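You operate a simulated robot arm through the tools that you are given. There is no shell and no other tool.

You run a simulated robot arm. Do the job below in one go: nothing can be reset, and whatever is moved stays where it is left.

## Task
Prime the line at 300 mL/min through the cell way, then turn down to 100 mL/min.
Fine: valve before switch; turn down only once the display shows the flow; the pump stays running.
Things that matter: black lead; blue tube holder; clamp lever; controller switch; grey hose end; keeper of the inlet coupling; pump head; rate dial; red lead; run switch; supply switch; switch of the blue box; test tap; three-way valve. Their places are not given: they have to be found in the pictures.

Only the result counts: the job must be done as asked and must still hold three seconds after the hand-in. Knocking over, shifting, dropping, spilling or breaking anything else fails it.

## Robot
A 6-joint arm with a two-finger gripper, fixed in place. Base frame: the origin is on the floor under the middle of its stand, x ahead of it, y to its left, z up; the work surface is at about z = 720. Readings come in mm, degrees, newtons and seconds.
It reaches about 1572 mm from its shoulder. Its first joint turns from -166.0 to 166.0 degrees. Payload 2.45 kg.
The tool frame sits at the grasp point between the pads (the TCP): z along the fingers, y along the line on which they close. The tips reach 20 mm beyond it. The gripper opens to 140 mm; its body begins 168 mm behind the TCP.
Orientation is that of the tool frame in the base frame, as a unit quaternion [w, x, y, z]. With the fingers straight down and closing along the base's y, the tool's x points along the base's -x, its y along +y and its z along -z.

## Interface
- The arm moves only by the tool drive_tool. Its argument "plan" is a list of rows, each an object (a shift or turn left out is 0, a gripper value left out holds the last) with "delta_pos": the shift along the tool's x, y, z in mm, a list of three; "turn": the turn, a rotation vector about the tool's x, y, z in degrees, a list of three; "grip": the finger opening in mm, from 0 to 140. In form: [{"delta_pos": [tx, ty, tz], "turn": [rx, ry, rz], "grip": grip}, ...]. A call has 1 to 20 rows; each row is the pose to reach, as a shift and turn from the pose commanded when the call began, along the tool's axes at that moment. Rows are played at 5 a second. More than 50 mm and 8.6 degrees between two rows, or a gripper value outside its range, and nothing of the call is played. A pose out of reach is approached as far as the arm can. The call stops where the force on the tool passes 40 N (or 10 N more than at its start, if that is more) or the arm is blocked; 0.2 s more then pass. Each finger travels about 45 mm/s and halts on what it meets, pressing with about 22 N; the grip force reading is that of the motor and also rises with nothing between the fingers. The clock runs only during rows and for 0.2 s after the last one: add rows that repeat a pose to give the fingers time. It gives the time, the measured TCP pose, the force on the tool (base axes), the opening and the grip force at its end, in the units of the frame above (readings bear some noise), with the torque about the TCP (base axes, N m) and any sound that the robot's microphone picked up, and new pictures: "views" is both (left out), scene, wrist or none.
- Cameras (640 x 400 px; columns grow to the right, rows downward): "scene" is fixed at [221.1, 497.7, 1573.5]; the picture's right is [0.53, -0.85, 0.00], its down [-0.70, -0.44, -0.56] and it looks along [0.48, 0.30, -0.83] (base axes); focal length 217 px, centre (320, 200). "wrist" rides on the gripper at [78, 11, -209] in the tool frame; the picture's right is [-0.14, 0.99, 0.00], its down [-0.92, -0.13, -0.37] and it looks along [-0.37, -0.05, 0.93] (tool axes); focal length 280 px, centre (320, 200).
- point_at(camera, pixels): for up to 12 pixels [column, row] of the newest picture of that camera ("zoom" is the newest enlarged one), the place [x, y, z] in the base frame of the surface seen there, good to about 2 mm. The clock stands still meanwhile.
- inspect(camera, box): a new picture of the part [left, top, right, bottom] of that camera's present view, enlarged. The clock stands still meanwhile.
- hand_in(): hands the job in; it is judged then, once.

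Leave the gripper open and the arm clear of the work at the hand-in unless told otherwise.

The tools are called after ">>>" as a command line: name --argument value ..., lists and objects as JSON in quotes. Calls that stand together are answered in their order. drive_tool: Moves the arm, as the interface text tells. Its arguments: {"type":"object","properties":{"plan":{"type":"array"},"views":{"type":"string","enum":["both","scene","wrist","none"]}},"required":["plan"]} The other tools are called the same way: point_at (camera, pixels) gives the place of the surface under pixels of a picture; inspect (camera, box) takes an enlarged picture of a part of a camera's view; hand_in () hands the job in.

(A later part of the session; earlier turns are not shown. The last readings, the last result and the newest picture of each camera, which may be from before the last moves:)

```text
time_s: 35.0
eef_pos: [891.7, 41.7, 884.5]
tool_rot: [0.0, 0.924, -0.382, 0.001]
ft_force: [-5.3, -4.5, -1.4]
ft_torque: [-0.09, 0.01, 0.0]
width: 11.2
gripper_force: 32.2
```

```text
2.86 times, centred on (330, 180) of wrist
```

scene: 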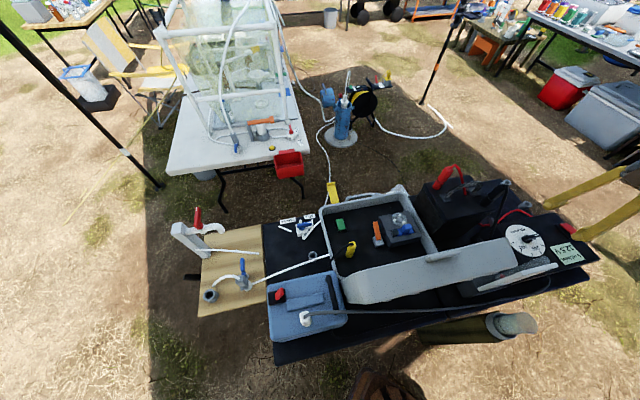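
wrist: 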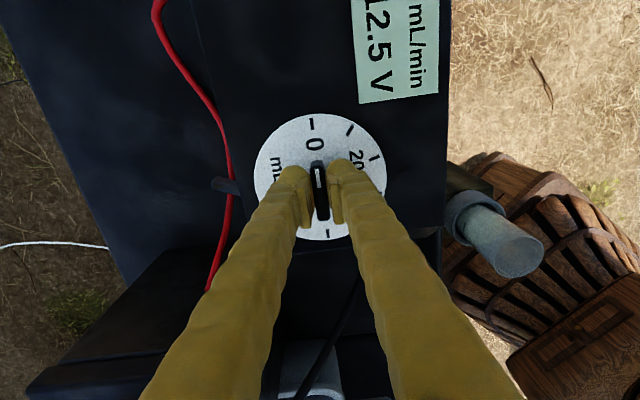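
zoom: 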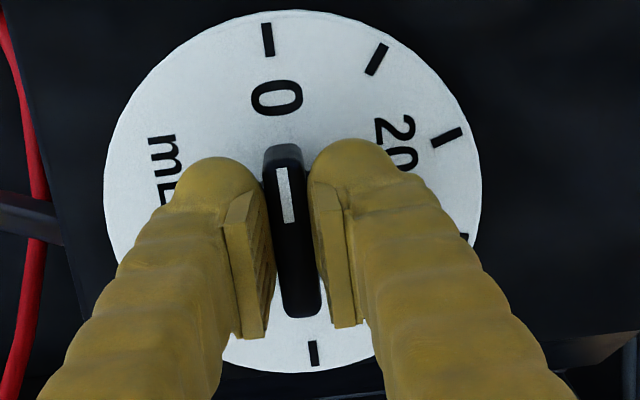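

The knob is held (11.2 mm). I turn clockwise (seen from above), first 54°.

>>> drive_tool --plan '[{"turn": [0, 0, 7.7], "grip": 9}, {"turn": [0, 0, 15.4], "grip": 9}, {"turn": [0, 0, 23.1], "grip": 9}, {"turn": [0, 0, 30.8], "grip": 9}, {"turn": [0, 0, 38.5], "grip": 9}, {"turn": [0, 0, 46.2], "grip": 9}, {"turn": [0, 0, 54], "grip": 9}]' --views "wrist"

>>> inspect --camera "wrist" --box '[240, 100, 400, 260]'

```text
time_s: 36.1
eef_pos: [891.2, 41.3, 883.4]
tool_rot: [0.002, 0.778, -0.628, -0.002]
ft_force: [-2.3, -1.3, -0.2]
ft_torque: [-0.11, -0.01, 0.03]
width: 11.1
gripper_force: 38.4
stopped in row 5: the force on the tool passed its limit at 42 N (the readings are from after the stop); the commanded pose is now the measured one
```

wrist: 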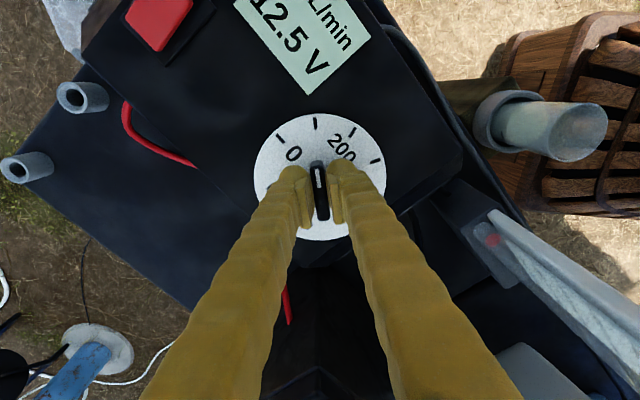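

```text
2.50 times, centred on (320, 180) of wrist
```

zoom: 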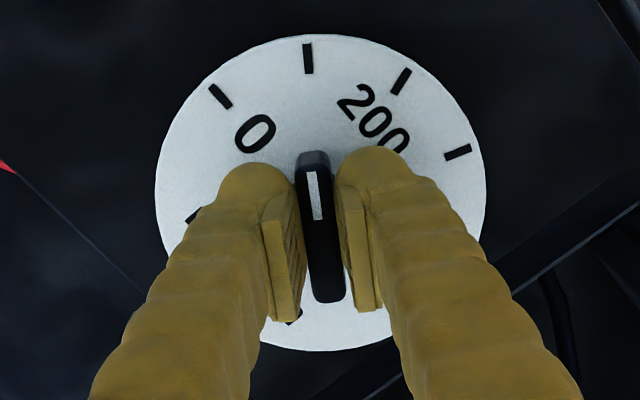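

It turned about 33° before a force stop from slightly off-centre gripping. I loosen to 13 mm, shift about 1 mm, and continue clockwise gently.

>>> drive_tool --plan '[{"delta_pos": [-1, 0.7, 0], "grip": 13}, {"delta_pos": [-1, 0.7, 0], "turn": [0, 0, 6], "grip": 13}, {"delta_pos": [-1, 0.7, 0], "turn": [0, 0, 12], "grip": 13}, {"delta_pos": [-1, 0.7, 0], "turn": [0, 0, 18], "grip": 13}, {"delta_pos": [-1, 0.7, 0], "turn": [0, 0, 24], "grip": 13}, {"delta_pos": [-1, 0.7, 0], "turn": [0, 0, 30], "grip": 13}, {"delta_pos": [-1, 0.7, 0], "turn": [0, 0, 36], "grip": 13}, {"delta_pos": [-1, 0.7, 0], "turn": [0, 0, 42], "grip": 13}]' --views "wrist"

>>> inspect --camera "wrist" --box '[240, 100, 400, 260]'

```text
time_s: 37.9
eef_pos: [890.7, 43.2, 883.7]
tool_rot: [-0.002, -0.5, 0.866, 0.0]
ft_force: [-2.7, -0.1, -1.3]
ft_torque: [-0.01, 0.04, 0.04]
width: 14.5
gripper_force: 1.3
```

wrist: 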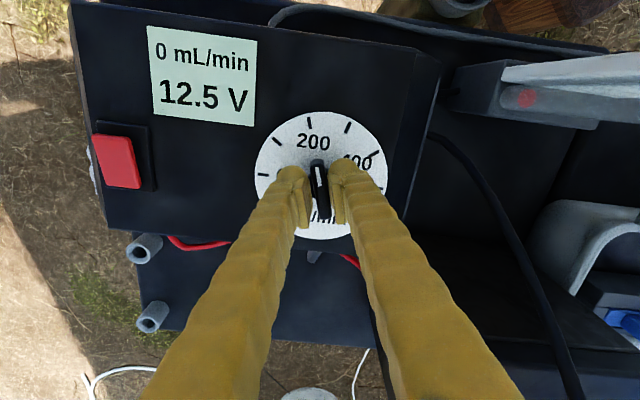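

```text
2.50 times, centred on (320, 180) of wrist
```

zoom: 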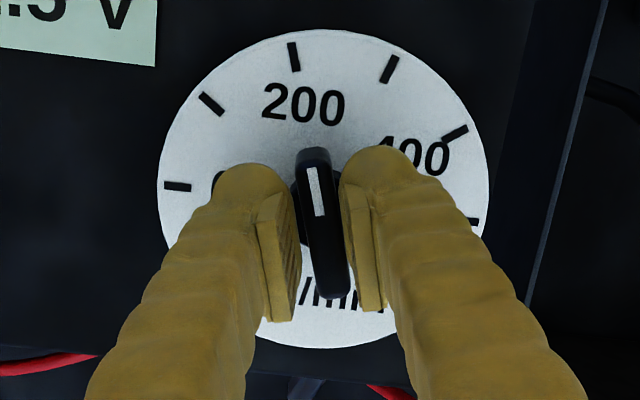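

Knob now at about 200. I turn 34° more towards 300.

>>> drive_tool --plan '[{"turn": [0, 0, 6], "grip": 13}, {"turn": [0, 0, 12], "grip": 13}, {"turn": [0, 0, 18], "grip": 13}, {"turn": [0, 0, 24], "grip": 13}, {"turn": [0, 0, 30], "grip": 13}, {"turn": [0, 0, 34], "grip": 13}, {"turn": [0, 0, 34], "grip": 13}]' --views "wrist"

>>> inspect --camera "wrist" --box '[240, 100, 400, 260]'

```text
time_s: 39.5
eef_pos: [889.4, 42.5, 885.3]
tool_rot: [-0.002, -0.227, 0.974, 0.0]
ft_force: [-0.2, 1.1, -1.2]
ft_torque: [0.01, 0.03, 0.03]
width: 14.3
gripper_force: 1.2
```

wrist: 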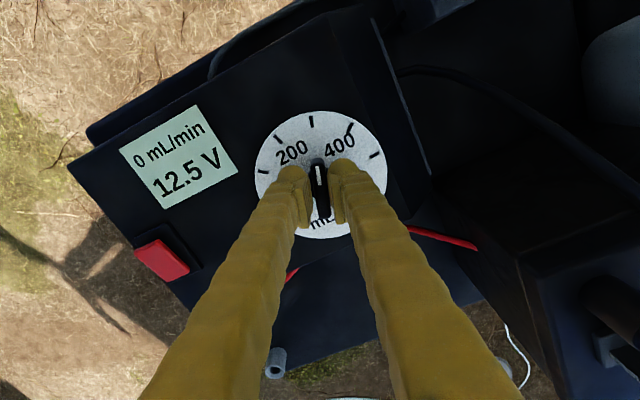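

```text
2.50 times, centred on (320, 180) of wrist
```

zoom: 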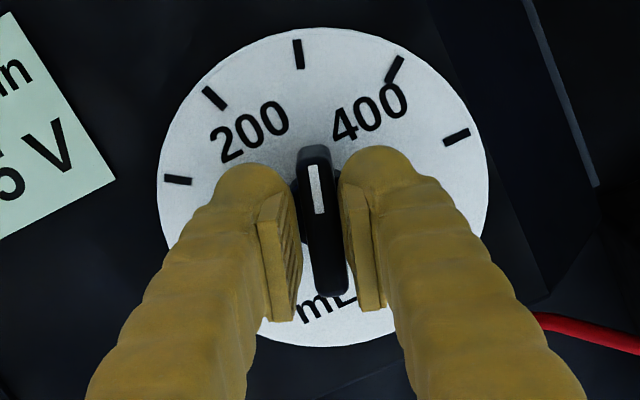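

The pointer stands on the 300 tick. I squeeze gently to align the bar exactly with the tool, then open and back off upward.

>>> drive_tool --plan '[{"turn": [0, 0, -0.6], "grip": 11}, {"turn": [0, 0, -0.6], "grip": 9.5}, {"turn": [0, 0, -0.6], "grip": 9.5}, {"turn": [0, 0, -0.6], "grip": 20}, {"turn": [0, 0, -0.6], "grip": 30}, {"delta_pos": [0, 0, -20], "turn": [0, 0, -0.6], "grip": 32}, {"delta_pos": [0, 0, -60], "turn": [0, 0, -0.6], "grip": 40}, {"delta_pos": [0, 0, -100], "turn": [0, 0, -0.6], "grip": 60}, {"delta_pos": [0, 0, -140], "turn": [0, 0, -0.6], "grip": 80}, {"delta_pos": [0, 0, -140], "turn": [0, 0, -0.6], "grip": 80}]'

>>> inspect --camera "wrist" --box '[260, 90, 380, 210]'

```text
time_s: 41.7
eef_pos: [890.9, 41.3, 1024.5]
tool_rot: [-0.001, -0.232, 0.973, 0.0]
ft_force: [0.6, -0.6, 0.5]
ft_torque: [-0.02, 0.04, -0.02]
width: 80.1
gripper_force: 0.1
```

scene: 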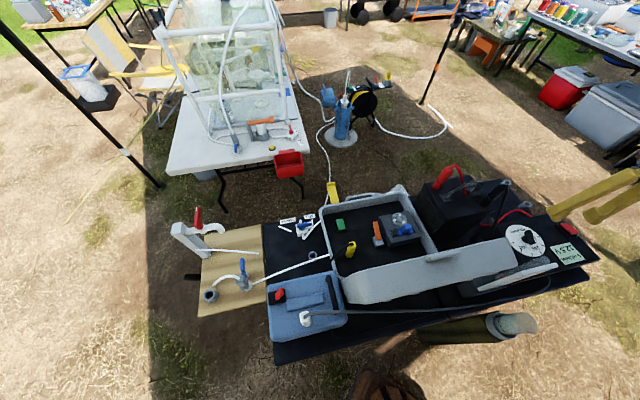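
wrist: 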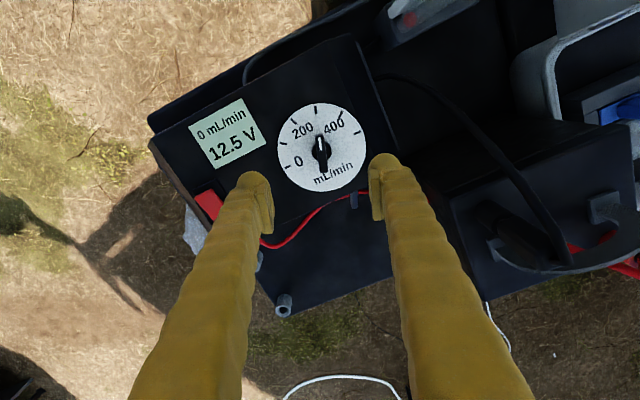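

```text
3.33 times, centred on (320, 150) of wrist
```

zoom: 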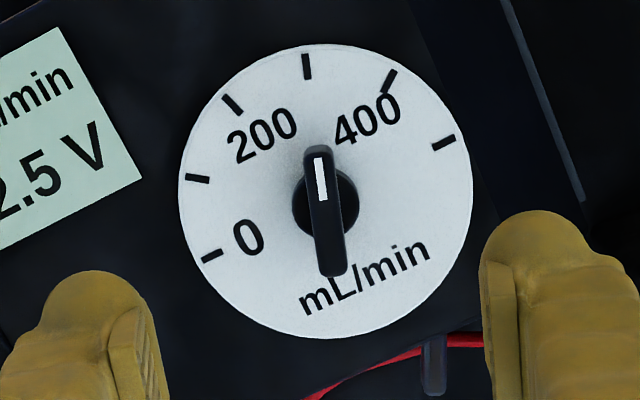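

Dial is on 300. Next the green run switch in the case, at about (615,647,795); its (+x,+y) end is raised. Before going there I measure the lid height and case walls for clearance.

>>> point_at --camera "scene" --pixels '[[345, 276], [380, 268], [420, 262], [460, 250], [495, 240], [512, 245], [350, 300], [400, 290], [430, 235], [320, 213], [380, 192], [405, 190]]'

>>> inspect --camera "scene" --box '[330, 180, 530, 310]'

```text
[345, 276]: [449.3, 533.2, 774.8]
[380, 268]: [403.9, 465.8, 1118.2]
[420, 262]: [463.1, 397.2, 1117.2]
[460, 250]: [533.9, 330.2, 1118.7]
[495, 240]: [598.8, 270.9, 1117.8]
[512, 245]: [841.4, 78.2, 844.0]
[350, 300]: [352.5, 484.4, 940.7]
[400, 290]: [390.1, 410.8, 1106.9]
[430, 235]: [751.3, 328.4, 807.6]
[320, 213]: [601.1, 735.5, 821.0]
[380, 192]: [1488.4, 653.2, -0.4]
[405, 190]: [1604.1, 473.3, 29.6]
```

```text
3.08 times, centred on (430, 245) of scene
```

zoom: 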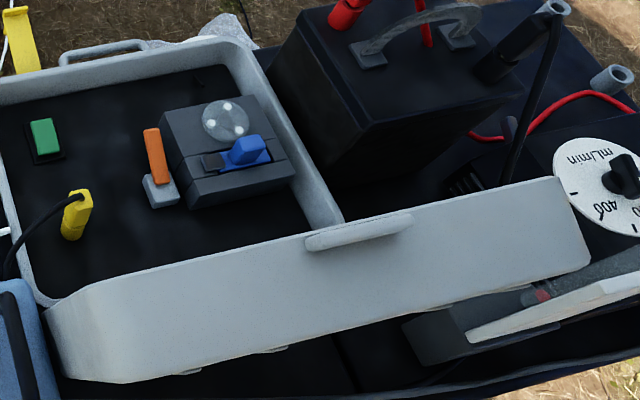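

Lid top is at z≈1118 along u = far from the switch; fine at travel height 1255. I rise and travel to above the green switch's raised end (627,659), turning −18° so the finger pair lies across the rocker, closing the gripper on the way.

>>> drive_tool --plan '[{"delta_pos": [0, 0, -46]}, {"delta_pos": [0, 0, -92]}, {"delta_pos": [0, 0, -138]}, {"delta_pos": [0, 0, -184]}, {"delta_pos": [0, 0, -230]}, {"delta_pos": [-3, 48, -230], "turn": [0, 0, -4], "grip": 60}, {"delta_pos": [-6, 96, -230], "turn": [0, 0, -8], "grip": 40}, {"delta_pos": [-9, 144, -230], "turn": [0, 0, -12], "grip": 20}, {"delta_pos": [-12, 192, -230], "turn": [0, 0, -16], "grip": 0}, {"delta_pos": [-15, 240, -230], "turn": [0, 0, -18.2], "grip": 0}, {"delta_pos": [-18, 288, -230], "turn": [0, 0, -18.2]}, {"delta_pos": [-21, 336, -230], "turn": [0, 0, -18.2]}, {"delta_pos": [-24, 384, -230], "turn": [0, 0, -18.2]}, {"delta_pos": [-27, 432, -230], "turn": [0, 0, -18.2]}, {"delta_pos": [-30, 480, -230], "turn": [0, 0, -18.2]}, {"delta_pos": [-33, 528, -230], "turn": [0, 0, -18.2]}, {"delta_pos": [-36, 576, -230], "turn": [0, 0, -18.2]}, {"delta_pos": [-39, 624, -230], "turn": [0, 0, -18.2]}, {"delta_pos": [-42.6, 670.6, -230], "turn": [0, 0, -18.2]}, {"delta_pos": [-42.6, 670.6, -230], "turn": [0, 0, -18.2]}]'

```text
time_s: 45.9
eef_pos: [627.9, 657.6, 1255.2]
tool_rot: [-0.002, -0.382, 0.924, -0.001]
ft_force: [-0.6, -0.7, -0.4]
ft_torque: [0.01, 0.01, -0.02]
width: 0.2
gripper_force: 21.9
```

scene: 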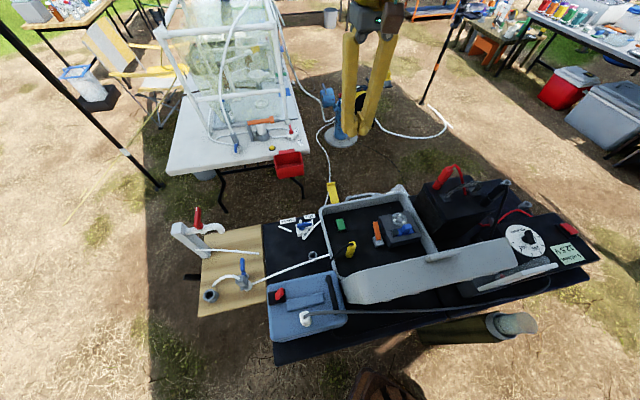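
wrist: 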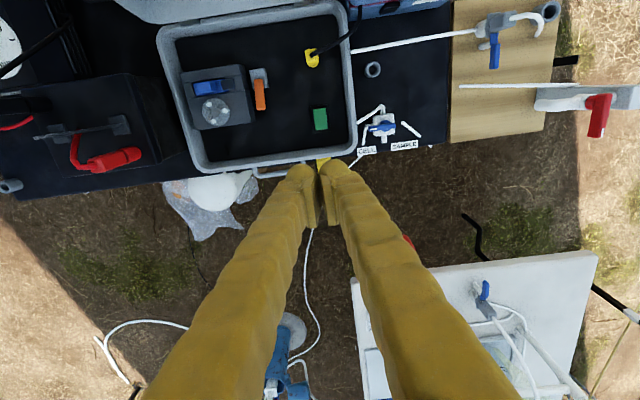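

Aligned above. From here I take a look at the coupling (490,30), the green switch and pump head.

>>> inspect --camera "wrist" --box '[450, 0, 570, 80]'

>>> inspect --camera "wrist" --box '[160, 20, 370, 180]'

>>> point_at --camera "zoom" --pixels '[[470, 220], [470, 260], [450, 220], [490, 250], [470, 200], [470, 285], [470, 310], [560, 230], [480, 365], [380, 230]]'

```text
5.00 times, centred on (510, 40) of wrist
```

zoom: 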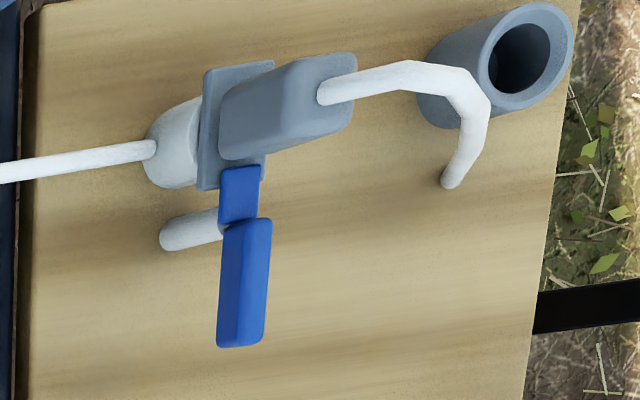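

```text
2.50 times, centred on (265, 100) of wrist
```

zoom: 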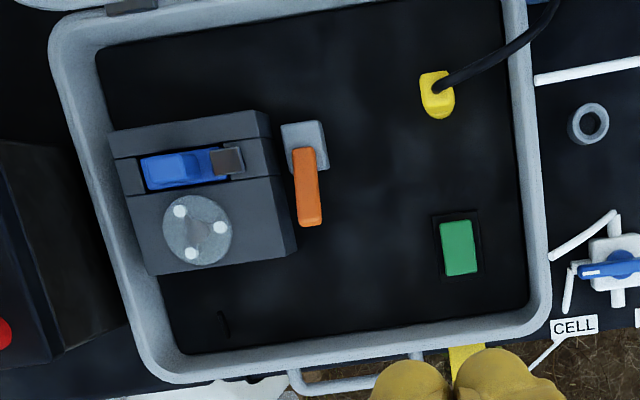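

```text
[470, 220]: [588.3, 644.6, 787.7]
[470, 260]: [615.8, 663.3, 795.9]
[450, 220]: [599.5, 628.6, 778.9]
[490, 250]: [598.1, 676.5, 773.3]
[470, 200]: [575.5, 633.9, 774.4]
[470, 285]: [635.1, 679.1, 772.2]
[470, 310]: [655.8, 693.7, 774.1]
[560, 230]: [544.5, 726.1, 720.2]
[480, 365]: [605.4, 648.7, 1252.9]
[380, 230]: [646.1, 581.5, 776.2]
```

The coupling looks latched (blue keeper tab over the grey flange). Now I descend over the raised end of the green rocker to z≈830 (tips ≈810).

>>> drive_tool --plan '[{"delta_pos": [0, 0, 45]}, {"delta_pos": [0, 0, 90]}, {"delta_pos": [0, 0, 135]}, {"delta_pos": [0, 0, 180]}, {"delta_pos": [0, 0, 225]}, {"delta_pos": [0, 0, 270]}, {"delta_pos": [0, 0, 315]}, {"delta_pos": [0, 0, 355]}, {"delta_pos": [0, 0, 390]}, {"delta_pos": [0, 0, 415]}, {"delta_pos": [0, 0, 425]}, {"delta_pos": [0, 0, 425]}]'

>>> inspect --camera "wrist" --box '[250, 100, 400, 240]'

>>> point_at --camera "zoom" --pixels '[[300, 150], [320, 100], [340, 150], [290, 195], [360, 200], [300, 200], [340, 210]]'

```text
time_s: 48.5
eef_pos: [624.5, 660.8, 830.7]
tool_rot: [-0.002, -0.382, 0.924, -0.001]
ft_force: [0.0, 0.1, 0.1]
ft_torque: [-0.01, -0.03, -0.01]
width: 0.0
gripper_force: 22.1
```

scene: 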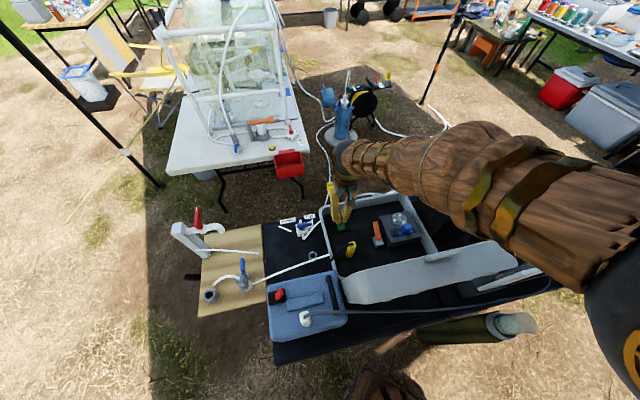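
wrist: 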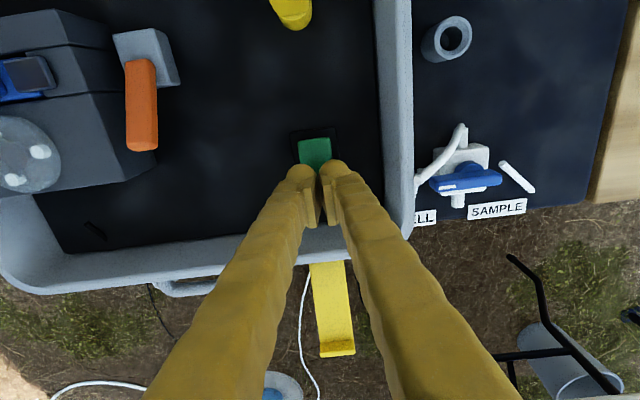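

```text
2.86 times, centred on (325, 170) of wrist
```

zoom: 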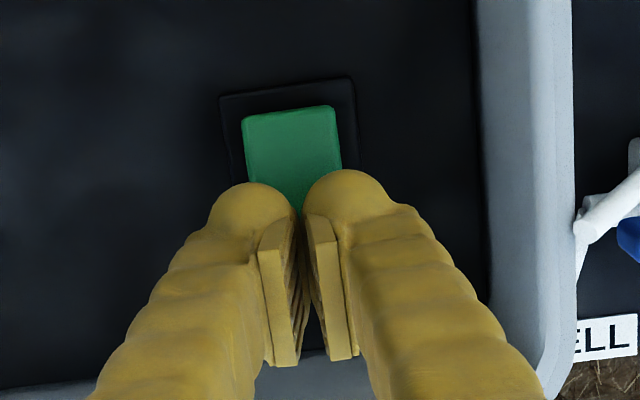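

```text
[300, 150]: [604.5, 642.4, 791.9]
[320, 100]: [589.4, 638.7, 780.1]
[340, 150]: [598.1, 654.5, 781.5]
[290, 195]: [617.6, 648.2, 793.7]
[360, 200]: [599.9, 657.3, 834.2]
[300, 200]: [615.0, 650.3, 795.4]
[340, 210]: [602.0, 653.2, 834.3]
```

The finger pair is centred on the rocker. I shift 12 mm outward (towards the raised end) so the tips do not bridge the pivot, then press down gently in small steps to about z=811.

>>> drive_tool --plan '[{"delta_pos": [-12, -1, 0]}, {"delta_pos": [-12, -1, 6]}, {"delta_pos": [-12, -1, 10]}, {"delta_pos": [-12, -1, 13]}, {"delta_pos": [-12, -1, 16]}, {"delta_pos": [-12, -1, 18]}, {"delta_pos": [-12, -1, 20]}]'

```text
time_s: 50.1
eef_pos: [634.9, 668.1, 811.8]
tool_rot: [-0.001, -0.382, 0.924, 0.0]
ft_force: [-3.4, -0.9, 14.2]
ft_torque: [-0.16, 0.16, -0.01]
width: 5.7
gripper_force: 30.0
```

scene: 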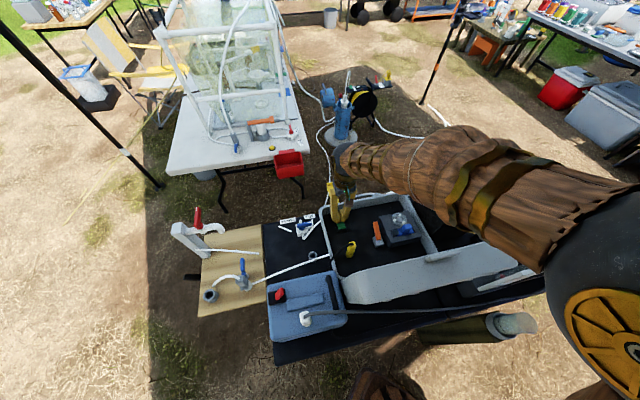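
wrist: 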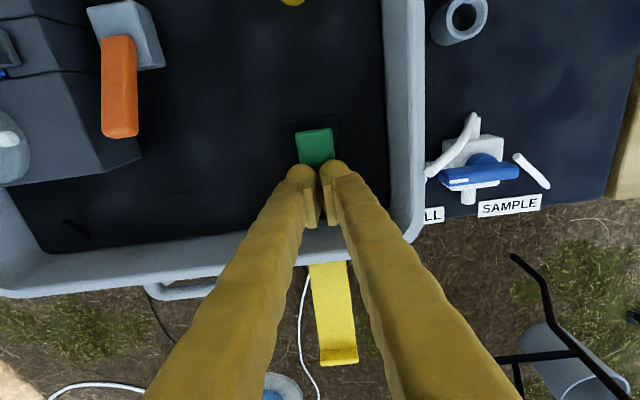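

There is a 14 N contact and the tips spread slightly. I check whether the rocker tipped, and the display.

>>> inspect --camera "wrist" --box '[250, 90, 400, 230]'

>>> point_at --camera "zoom" --pixels '[[285, 120], [330, 120], [300, 150], [300, 180], [270, 150], [335, 150]]'

>>> inspect --camera "scene" --box '[500, 210, 600, 275]'

>>> inspect --camera "scene" --box '[325, 190, 435, 260]'

```text
2.86 times, centred on (325, 160) of wrist
```

zoom: 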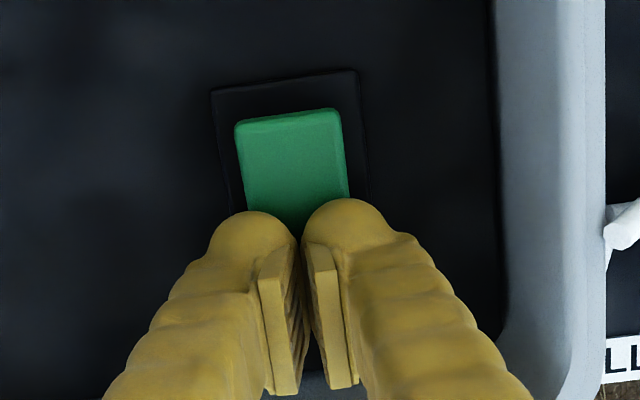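

```text
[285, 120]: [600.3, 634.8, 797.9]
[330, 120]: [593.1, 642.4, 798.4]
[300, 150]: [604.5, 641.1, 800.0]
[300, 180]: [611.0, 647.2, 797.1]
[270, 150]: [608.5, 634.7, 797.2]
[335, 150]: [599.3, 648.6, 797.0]
```

```text
6.15 times, centred on (550, 242) of scene
```

zoom: 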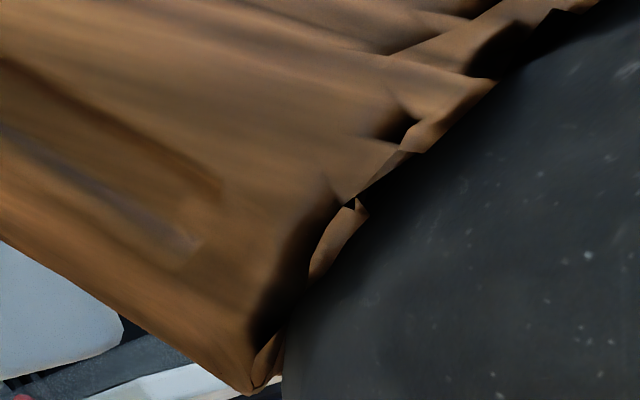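

```text
5.71 times, centred on (380, 225) of scene
```

zoom: 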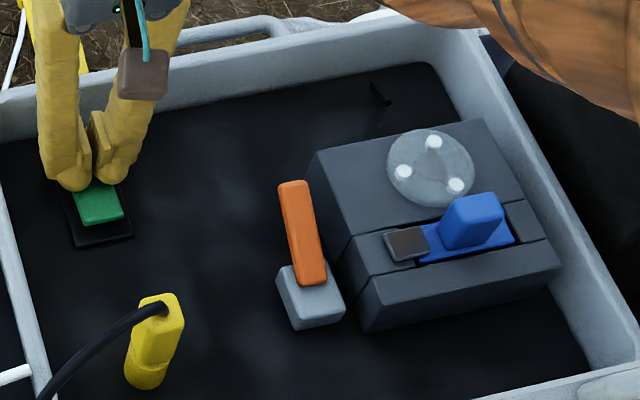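

The opposite end rose from 792 to about 799, so the rocker has tipped. I rise clear and look at the display and the pump rotor.

>>> drive_tool --plan '[{"delta_pos": [0, 0, -20]}, {"delta_pos": [0, 0, -60]}, {"delta_pos": [0, 0, -105]}, {"delta_pos": [0, 0, -150]}, {"delta_pos": [0, 0, -195]}, {"delta_pos": [0, 0, -240], "grip": 20}, {"delta_pos": [0, 0, -285], "grip": 40}, {"delta_pos": [0, 0, -330], "grip": 60}, {"delta_pos": [0, 0, -375], "grip": 80}, {"delta_pos": [0, 0, -420], "grip": 80}]'

>>> inspect --camera "wrist" --box '[160, 20, 370, 180]'

>>> inspect --camera "scene" --box '[500, 210, 600, 275]'

```text
time_s: 52.3
eef_pos: [636.3, 668.4, 1230.4]
tool_rot: [-0.001, -0.382, 0.924, 0.001]
ft_force: [0.6, 0.4, -0.5]
ft_torque: [-0.03, 0.01, -0.01]
width: 79.7
gripper_force: 0.1
```

scene: 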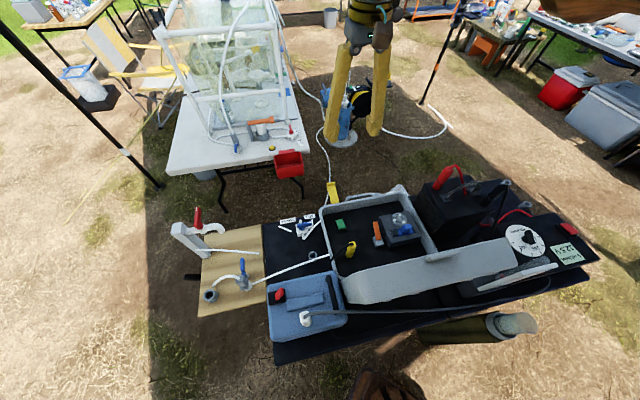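
wrist: 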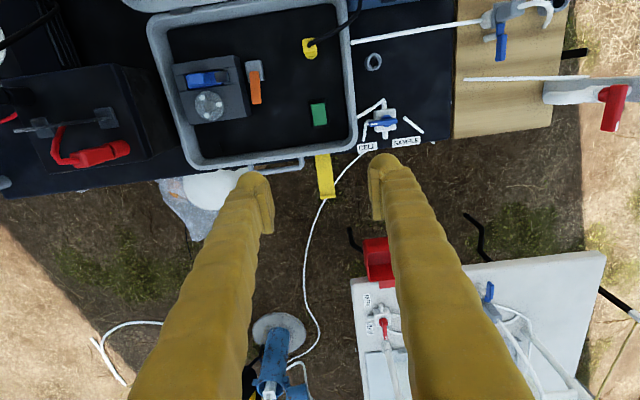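

```text
2.50 times, centred on (265, 100) of wrist
```

zoom: 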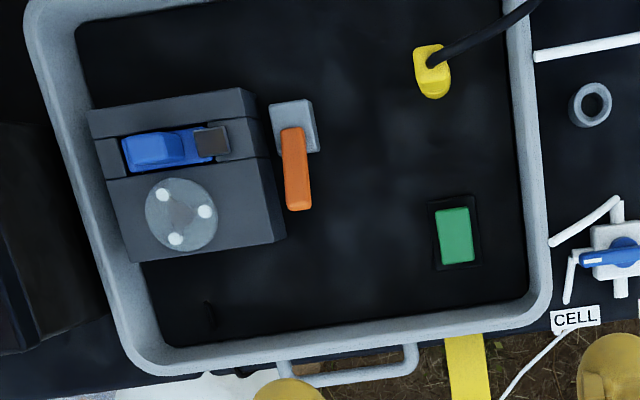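

```text
6.15 times, centred on (550, 242) of scene
```

zoom: 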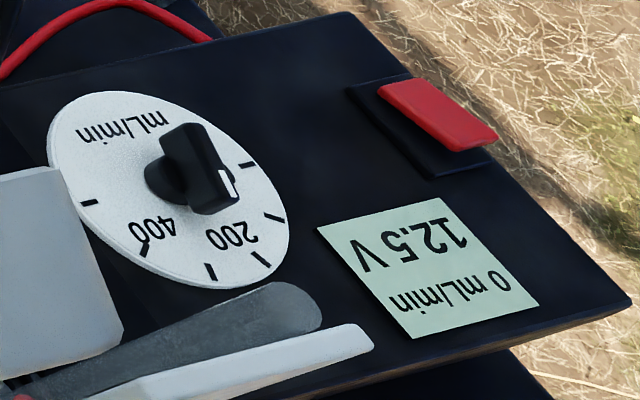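

The display still shows 0 mL/min. I wait about 2 s in place and compare rotor and display again.

>>> drive_tool --plan '[{"grip": 80}, {"grip": 80}, {"grip": 80}, {"grip": 80}, {"grip": 80}, {"grip": 80}, {"grip": 80}, {"grip": 80}, {"grip": 80}, {"grip": 80}]' --views "none"

>>> inspect --camera "scene" --box '[500, 210, 600, 275]'

>>> inspect --camera "scene" --box '[360, 200, 430, 250]'

>>> inspect --camera "scene" --box '[325, 205, 375, 265]'

```text
time_s: 54.5
eef_pos: [638.0, 669.0, 1230.8]
tool_rot: [-0.002, -0.382, 0.924, 0.0]
ft_force: [0.0, 0.1, -0.4]
ft_torque: [0.01, 0.02, 0.02]
width: 79.6
gripper_force: 0.1
```

```text
6.15 times, centred on (550, 242) of scene
```

zoom: 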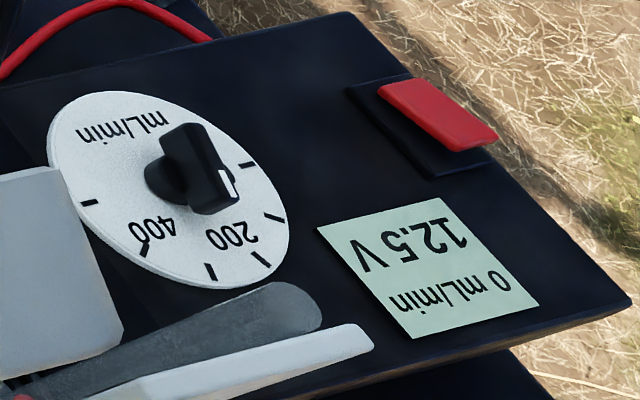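

```text
8.00 times, centred on (395, 225) of scene
```

zoom: 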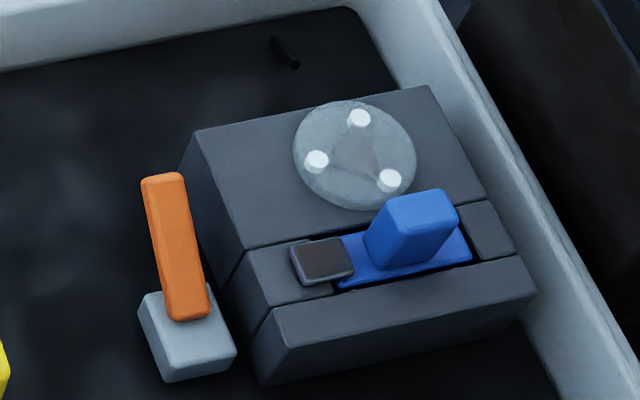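

```text
6.67 times, centred on (350, 235) of scene
```

zoom: 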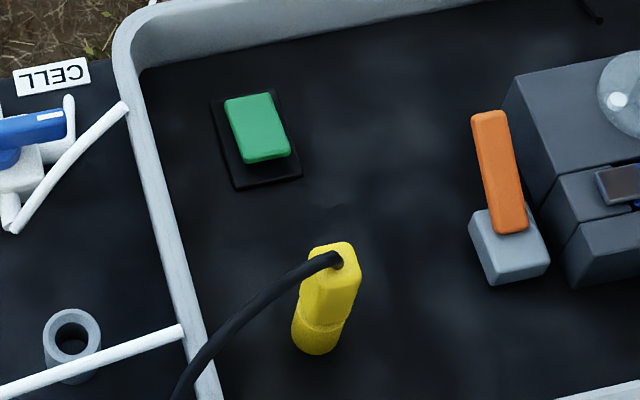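

The rotor has not moved and no pump sound is reported. I wait a few more seconds to rule out a delay, keeping the arm still.

>>> drive_tool --plan '[{"grip": 80}, {"grip": 80}, {"grip": 80}, {"grip": 80}, {"grip": 80}, {"grip": 80}, {"grip": 80}, {"grip": 80}, {"grip": 80}, {"grip": 80}, {"grip": 80}, {"grip": 80}, {"grip": 80}, {"grip": 80}, {"grip": 80}, {"grip": 80}, {"grip": 80}, {"grip": 80}, {"grip": 80}, {"grip": 80}]' --views "scene"

>>> inspect --camera "scene" --box '[500, 210, 600, 275]'

>>> inspect --camera "scene" --box '[260, 200, 470, 330]'

>>> inspect --camera "wrist" --box '[170, 50, 280, 140]'

```text
time_s: 58.7
eef_pos: [637.5, 668.9, 1230.1]
tool_rot: [-0.002, -0.382, 0.924, 0.0]
ft_force: [0.0, 0.5, -0.6]
ft_torque: [0.0, 0.0, 0.02]
width: 79.8
gripper_force: 0.1
```

scene: 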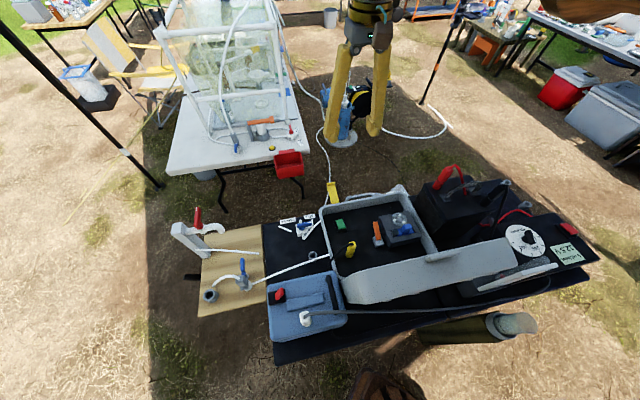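

```text
6.15 times, centred on (550, 242) of scene
```

zoom: 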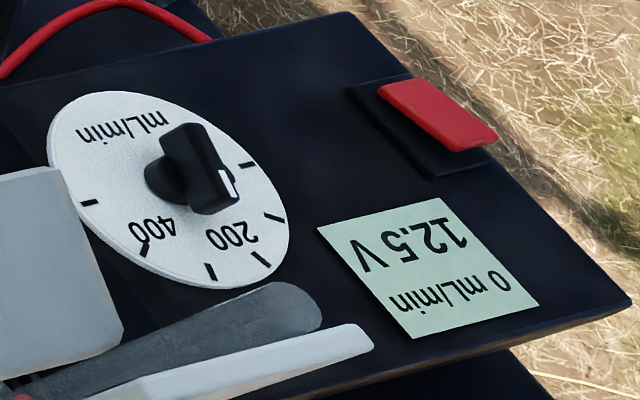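

```text
3.05 times, centred on (365, 265) of scene
```

zoom: 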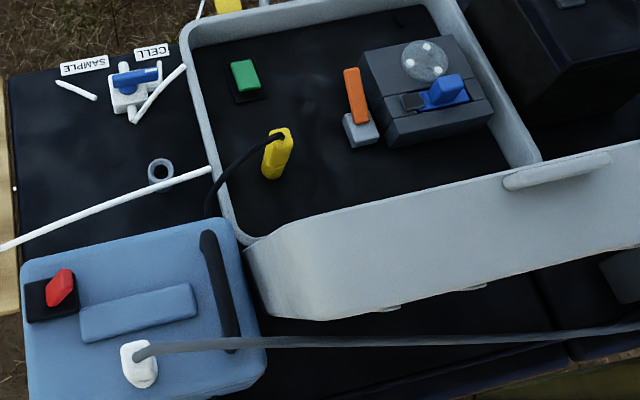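

```text
4.44 times, centred on (225, 95) of wrist
```

zoom: 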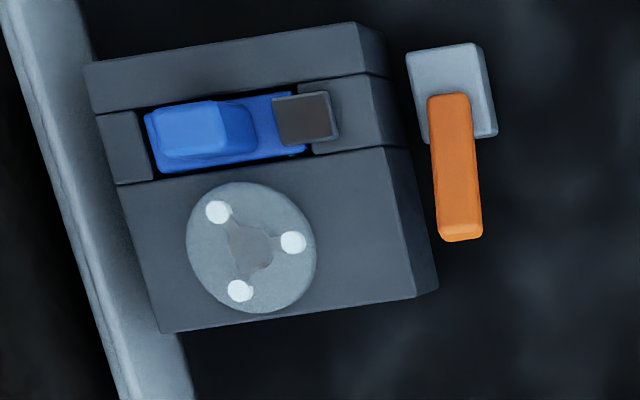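

Still nothing. I verify that the green rocker stayed tipped after release, and re-measure the red one from the scene view.

>>> inspect --camera "scene" --box '[325, 205, 375, 265]'

>>> point_at --camera "zoom" --pixels '[[233, 104], [268, 98], [248, 156], [285, 150], [258, 130]]'

>>> inspect --camera "scene" --box '[545, 215, 595, 250]'

>>> point_at --camera "zoom" --pixels '[[215, 110], [275, 95], [345, 210], [410, 195], [310, 150], [160, 110], [300, 260]]'

```text
6.67 times, centred on (350, 235) of scene
```

zoom: 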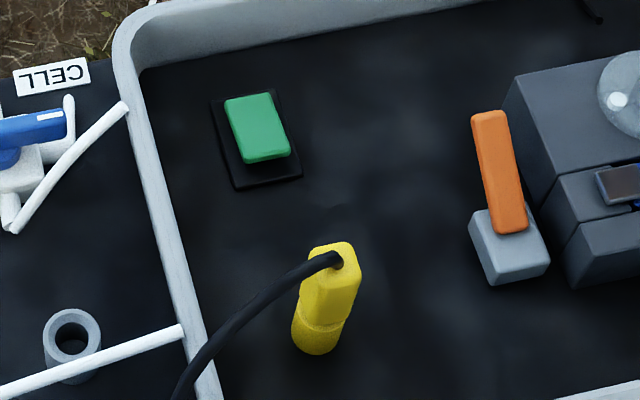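

```text
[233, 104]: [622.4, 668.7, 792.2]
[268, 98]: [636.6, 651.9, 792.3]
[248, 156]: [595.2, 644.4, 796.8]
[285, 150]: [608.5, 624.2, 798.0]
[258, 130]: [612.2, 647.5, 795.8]
```

```text
11.43 times, centred on (570, 232) of scene
```

zoom: 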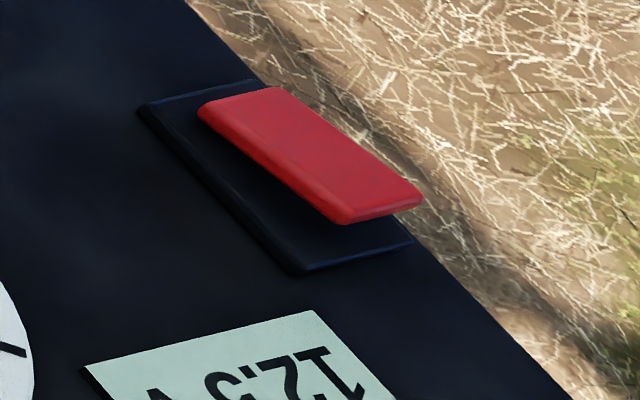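

```text
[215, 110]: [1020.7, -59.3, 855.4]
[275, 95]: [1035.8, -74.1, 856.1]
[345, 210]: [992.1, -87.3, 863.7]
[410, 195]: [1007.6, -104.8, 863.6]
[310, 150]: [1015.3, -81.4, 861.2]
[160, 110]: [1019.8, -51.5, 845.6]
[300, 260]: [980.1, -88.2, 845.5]
```

The green rocker is firmly in its new position, yet the pump is still. The other candidate is the red controller rocker at (1014,−81). I travel there at height, closing the fingers, to try it; its raised end is at about (998,−97).

>>> drive_tool --plan '[{"delta_pos": [16.2, -44.3, 0]}, {"delta_pos": [32.4, -88.6, 0]}, {"delta_pos": [48.6, -132.9, 0]}, {"delta_pos": [64.8, -177.2, 0]}, {"delta_pos": [81, -221.5, 0]}, {"delta_pos": [97.2, -265.8, 0]}, {"delta_pos": [113.4, -310.1, 0]}, {"delta_pos": [129.6, -354.4, 0]}, {"delta_pos": [145.8, -398.7, 0]}, {"delta_pos": [162, -443, 0]}, {"delta_pos": [178.2, -487.3, 0]}, {"delta_pos": [194.4, -531.6, 0], "grip": 60}, {"delta_pos": [210.6, -575.9, 0], "grip": 40}, {"delta_pos": [226.8, -620.2, 0], "grip": 20}, {"delta_pos": [243, -664.5, 0], "grip": 0}, {"delta_pos": [259.2, -708.8, 0], "grip": 0}, {"delta_pos": [275.4, -753.1, 0], "grip": 0}, {"delta_pos": [291.3, -797.5, 0], "grip": 0}, {"delta_pos": [291.3, -797.5, 0], "grip": 0}]'

```text
time_s: 62.7
eef_pos: [997.2, -101.7, 1228.9]
tool_rot: [-0.002, -0.382, 0.924, 0.001]
ft_force: [-0.4, -1.1, -0.4]
ft_torque: [0.0, 0.01, -0.03]
width: 0.2
gripper_force: 22.4
```

scene: 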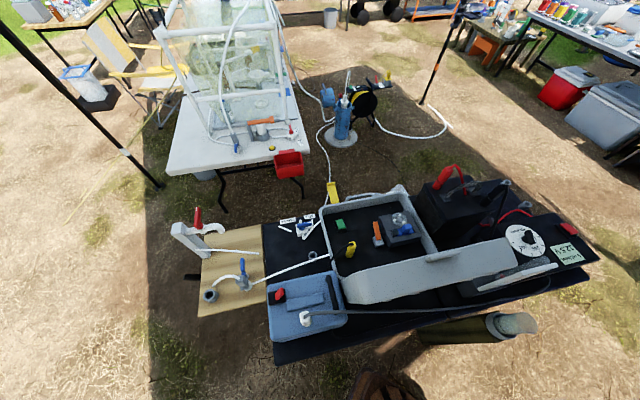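
wrist: 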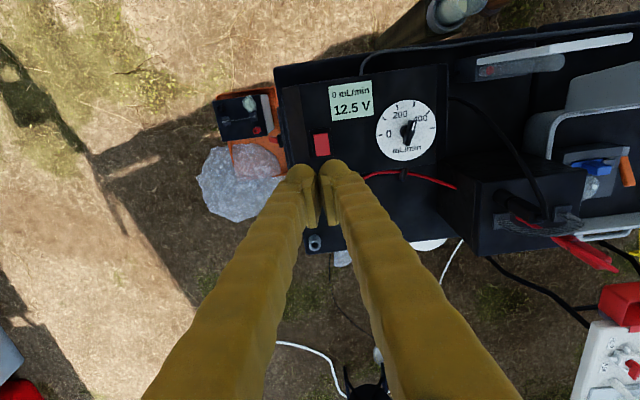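

I zoom on the controller from here to look for any markings before pressing.

>>> inspect --camera "wrist" --box '[280, 70, 440, 180]'

>>> inspect --camera "wrist" --box '[210, 80, 290, 180]'

>>> inspect --camera "wrist" --box '[460, 100, 640, 280]'

```text
3.64 times, centred on (360, 125) of wrist
```

zoom: 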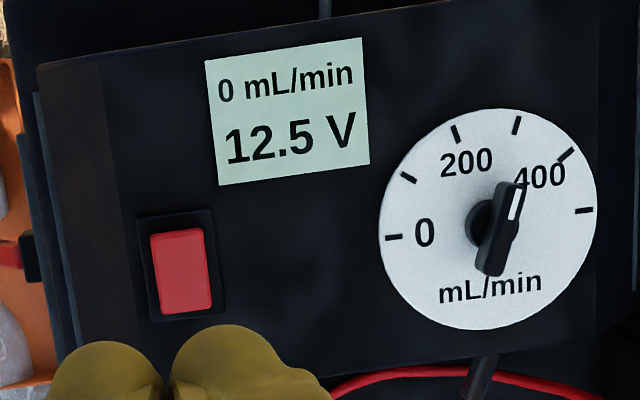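

```text
4.00 times, centred on (250, 130) of wrist
```

zoom: 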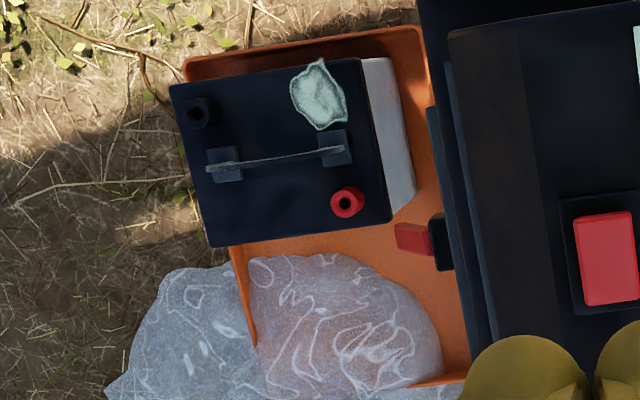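

```text
2.22 times, centred on (550, 190) of wrist
```

zoom: 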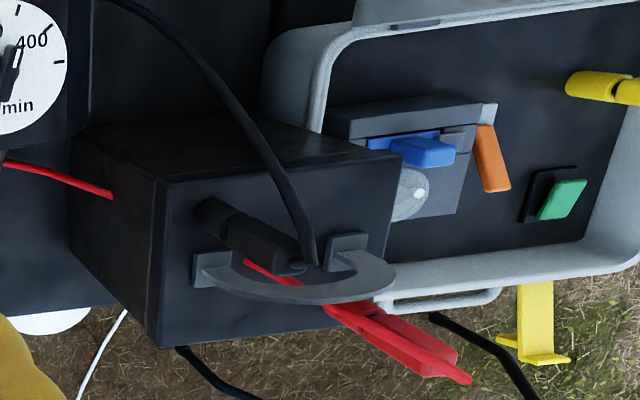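

No markings. I descend above the raised (upper) end of the red rocker to z≈900.

>>> drive_tool --plan '[{"delta_pos": [0, -1, 45]}, {"delta_pos": [0, -1, 90]}, {"delta_pos": [0, -1, 135]}, {"delta_pos": [0, -1, 180]}, {"delta_pos": [0, -1, 225]}, {"delta_pos": [0, -1, 270]}, {"delta_pos": [0, -1, 305]}, {"delta_pos": [0, -1, 325]}, {"delta_pos": [0, -1, 325]}]' --views "wrist"

>>> inspect --camera "wrist" --box '[250, 110, 400, 250]'

>>> point_at --camera "wrist" --pixels '[[320, 170], [305, 185], [340, 185], [320, 220], [320, 240]]'

```text
time_s: 64.7
eef_pos: [993.3, -104.5, 901.7]
tool_rot: [-0.002, -0.382, 0.924, 0.001]
ft_force: [0.8, 0.5, -0.4]
ft_torque: [-0.02, 0.0, 0.01]
width: 0.0
gripper_force: 22.0
```

wrist: 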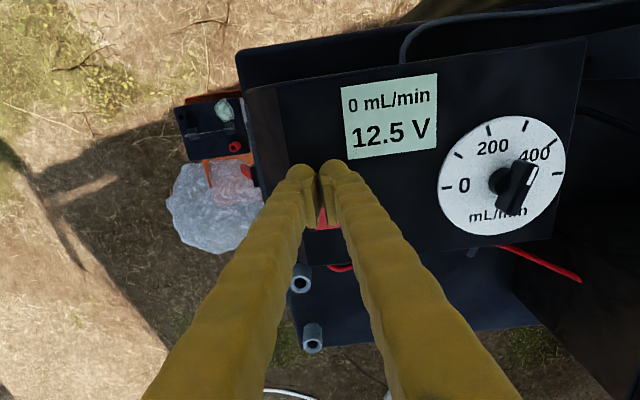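

```text
2.86 times, centred on (325, 180) of wrist
```

zoom: 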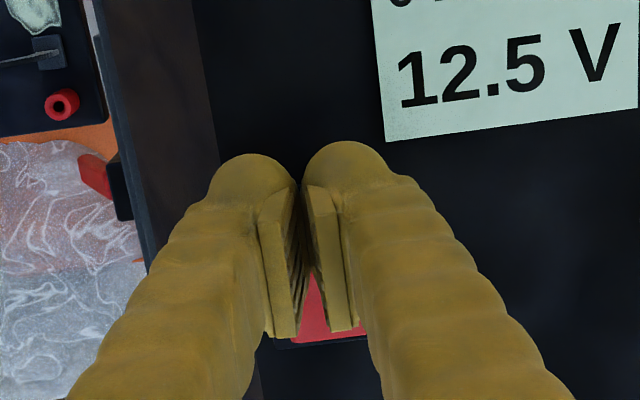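

```text
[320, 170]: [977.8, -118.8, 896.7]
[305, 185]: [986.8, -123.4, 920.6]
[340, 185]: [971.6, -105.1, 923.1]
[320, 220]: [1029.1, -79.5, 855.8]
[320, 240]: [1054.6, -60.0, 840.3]
```

Aligned similarly to the green press. I shift 3 mm towards the rocker and press down in small steps to about z=876.

>>> drive_tool --plan '[{"delta_pos": [-3, 0, 8]}, {"delta_pos": [-3, 0, 14]}, {"delta_pos": [-3, 0, 18]}, {"delta_pos": [-3, 0, 21]}, {"delta_pos": [-3, 0, 23]}, {"delta_pos": [-3, 0, 25]}, {"delta_pos": [-3, 0, 26]}]' --views "wrist"

>>> inspect --camera "wrist" --box '[250, 60, 580, 260]'

```text
time_s: 66.3
eef_pos: [993.7, -101.3, 878.3]
tool_rot: [-0.002, -0.381, 0.924, 0.0]
ft_force: [0.5, 0.3, 0.2]
ft_torque: [0.01, 0.03, 0.01]
width: 0.2
gripper_force: 22.5
```

wrist: 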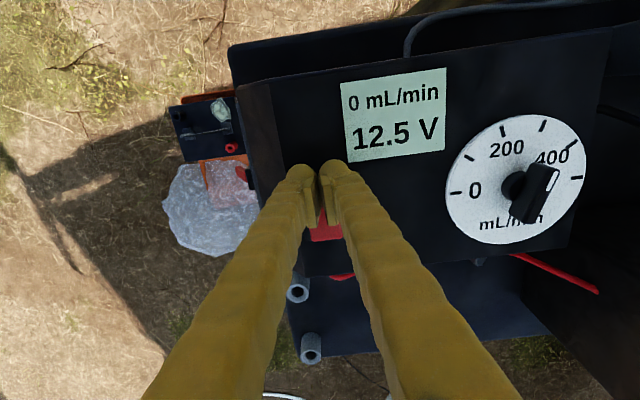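

```text
1.94 times, centred on (415, 160) of wrist
```

zoom: 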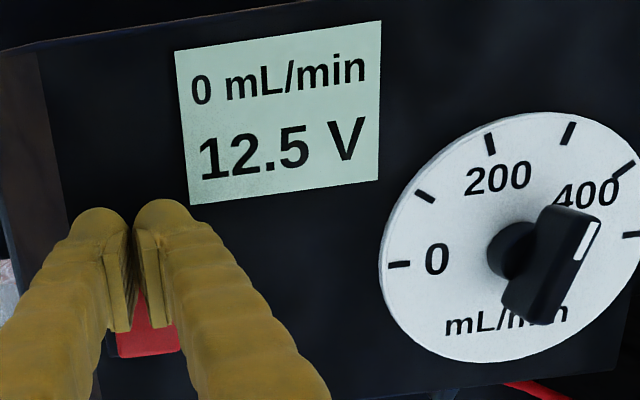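

No contact yet: the rounded tips are just off the rocker's edge. I rise 10 mm, shift 6 mm towards the rocker and press again.

>>> drive_tool --plan '[{"delta_pos": [0, 0, -12]}, {"delta_pos": [-7, 0, -12]}, {"delta_pos": [-7, 0, -6]}, {"delta_pos": [-7, 0, -3]}, {"delta_pos": [-7, 0, -1]}, {"delta_pos": [-7, 0, 1]}, {"delta_pos": [-7, 0, 2]}]' --views "wrist"

>>> inspect --camera "wrist" --box '[250, 60, 580, 260]'

```text
time_s: 67.9
eef_pos: [999.6, -95.7, 877.1]
tool_rot: [-0.001, -0.382, 0.924, 0.001]
ft_force: [-15.8, 5.0, 31.0]
ft_torque: [0.39, 0.03, 0.18]
width: 5.9
gripper_force: 29.4
```

wrist: 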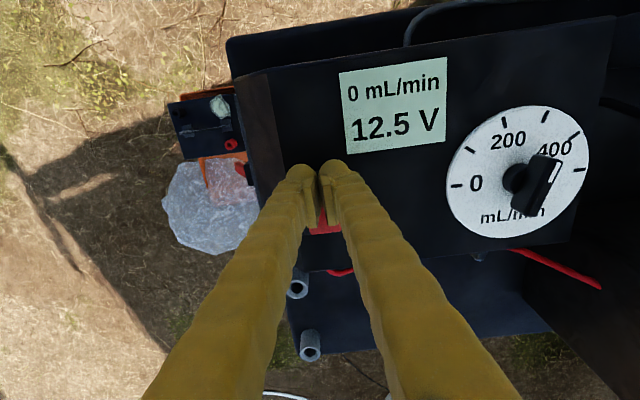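

```text
1.94 times, centred on (415, 160) of wrist
```

zoom: 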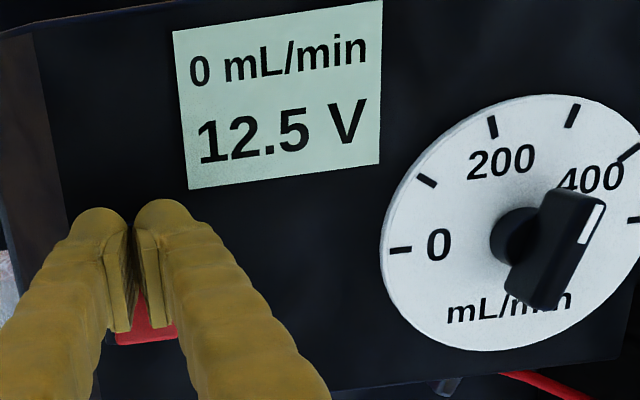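

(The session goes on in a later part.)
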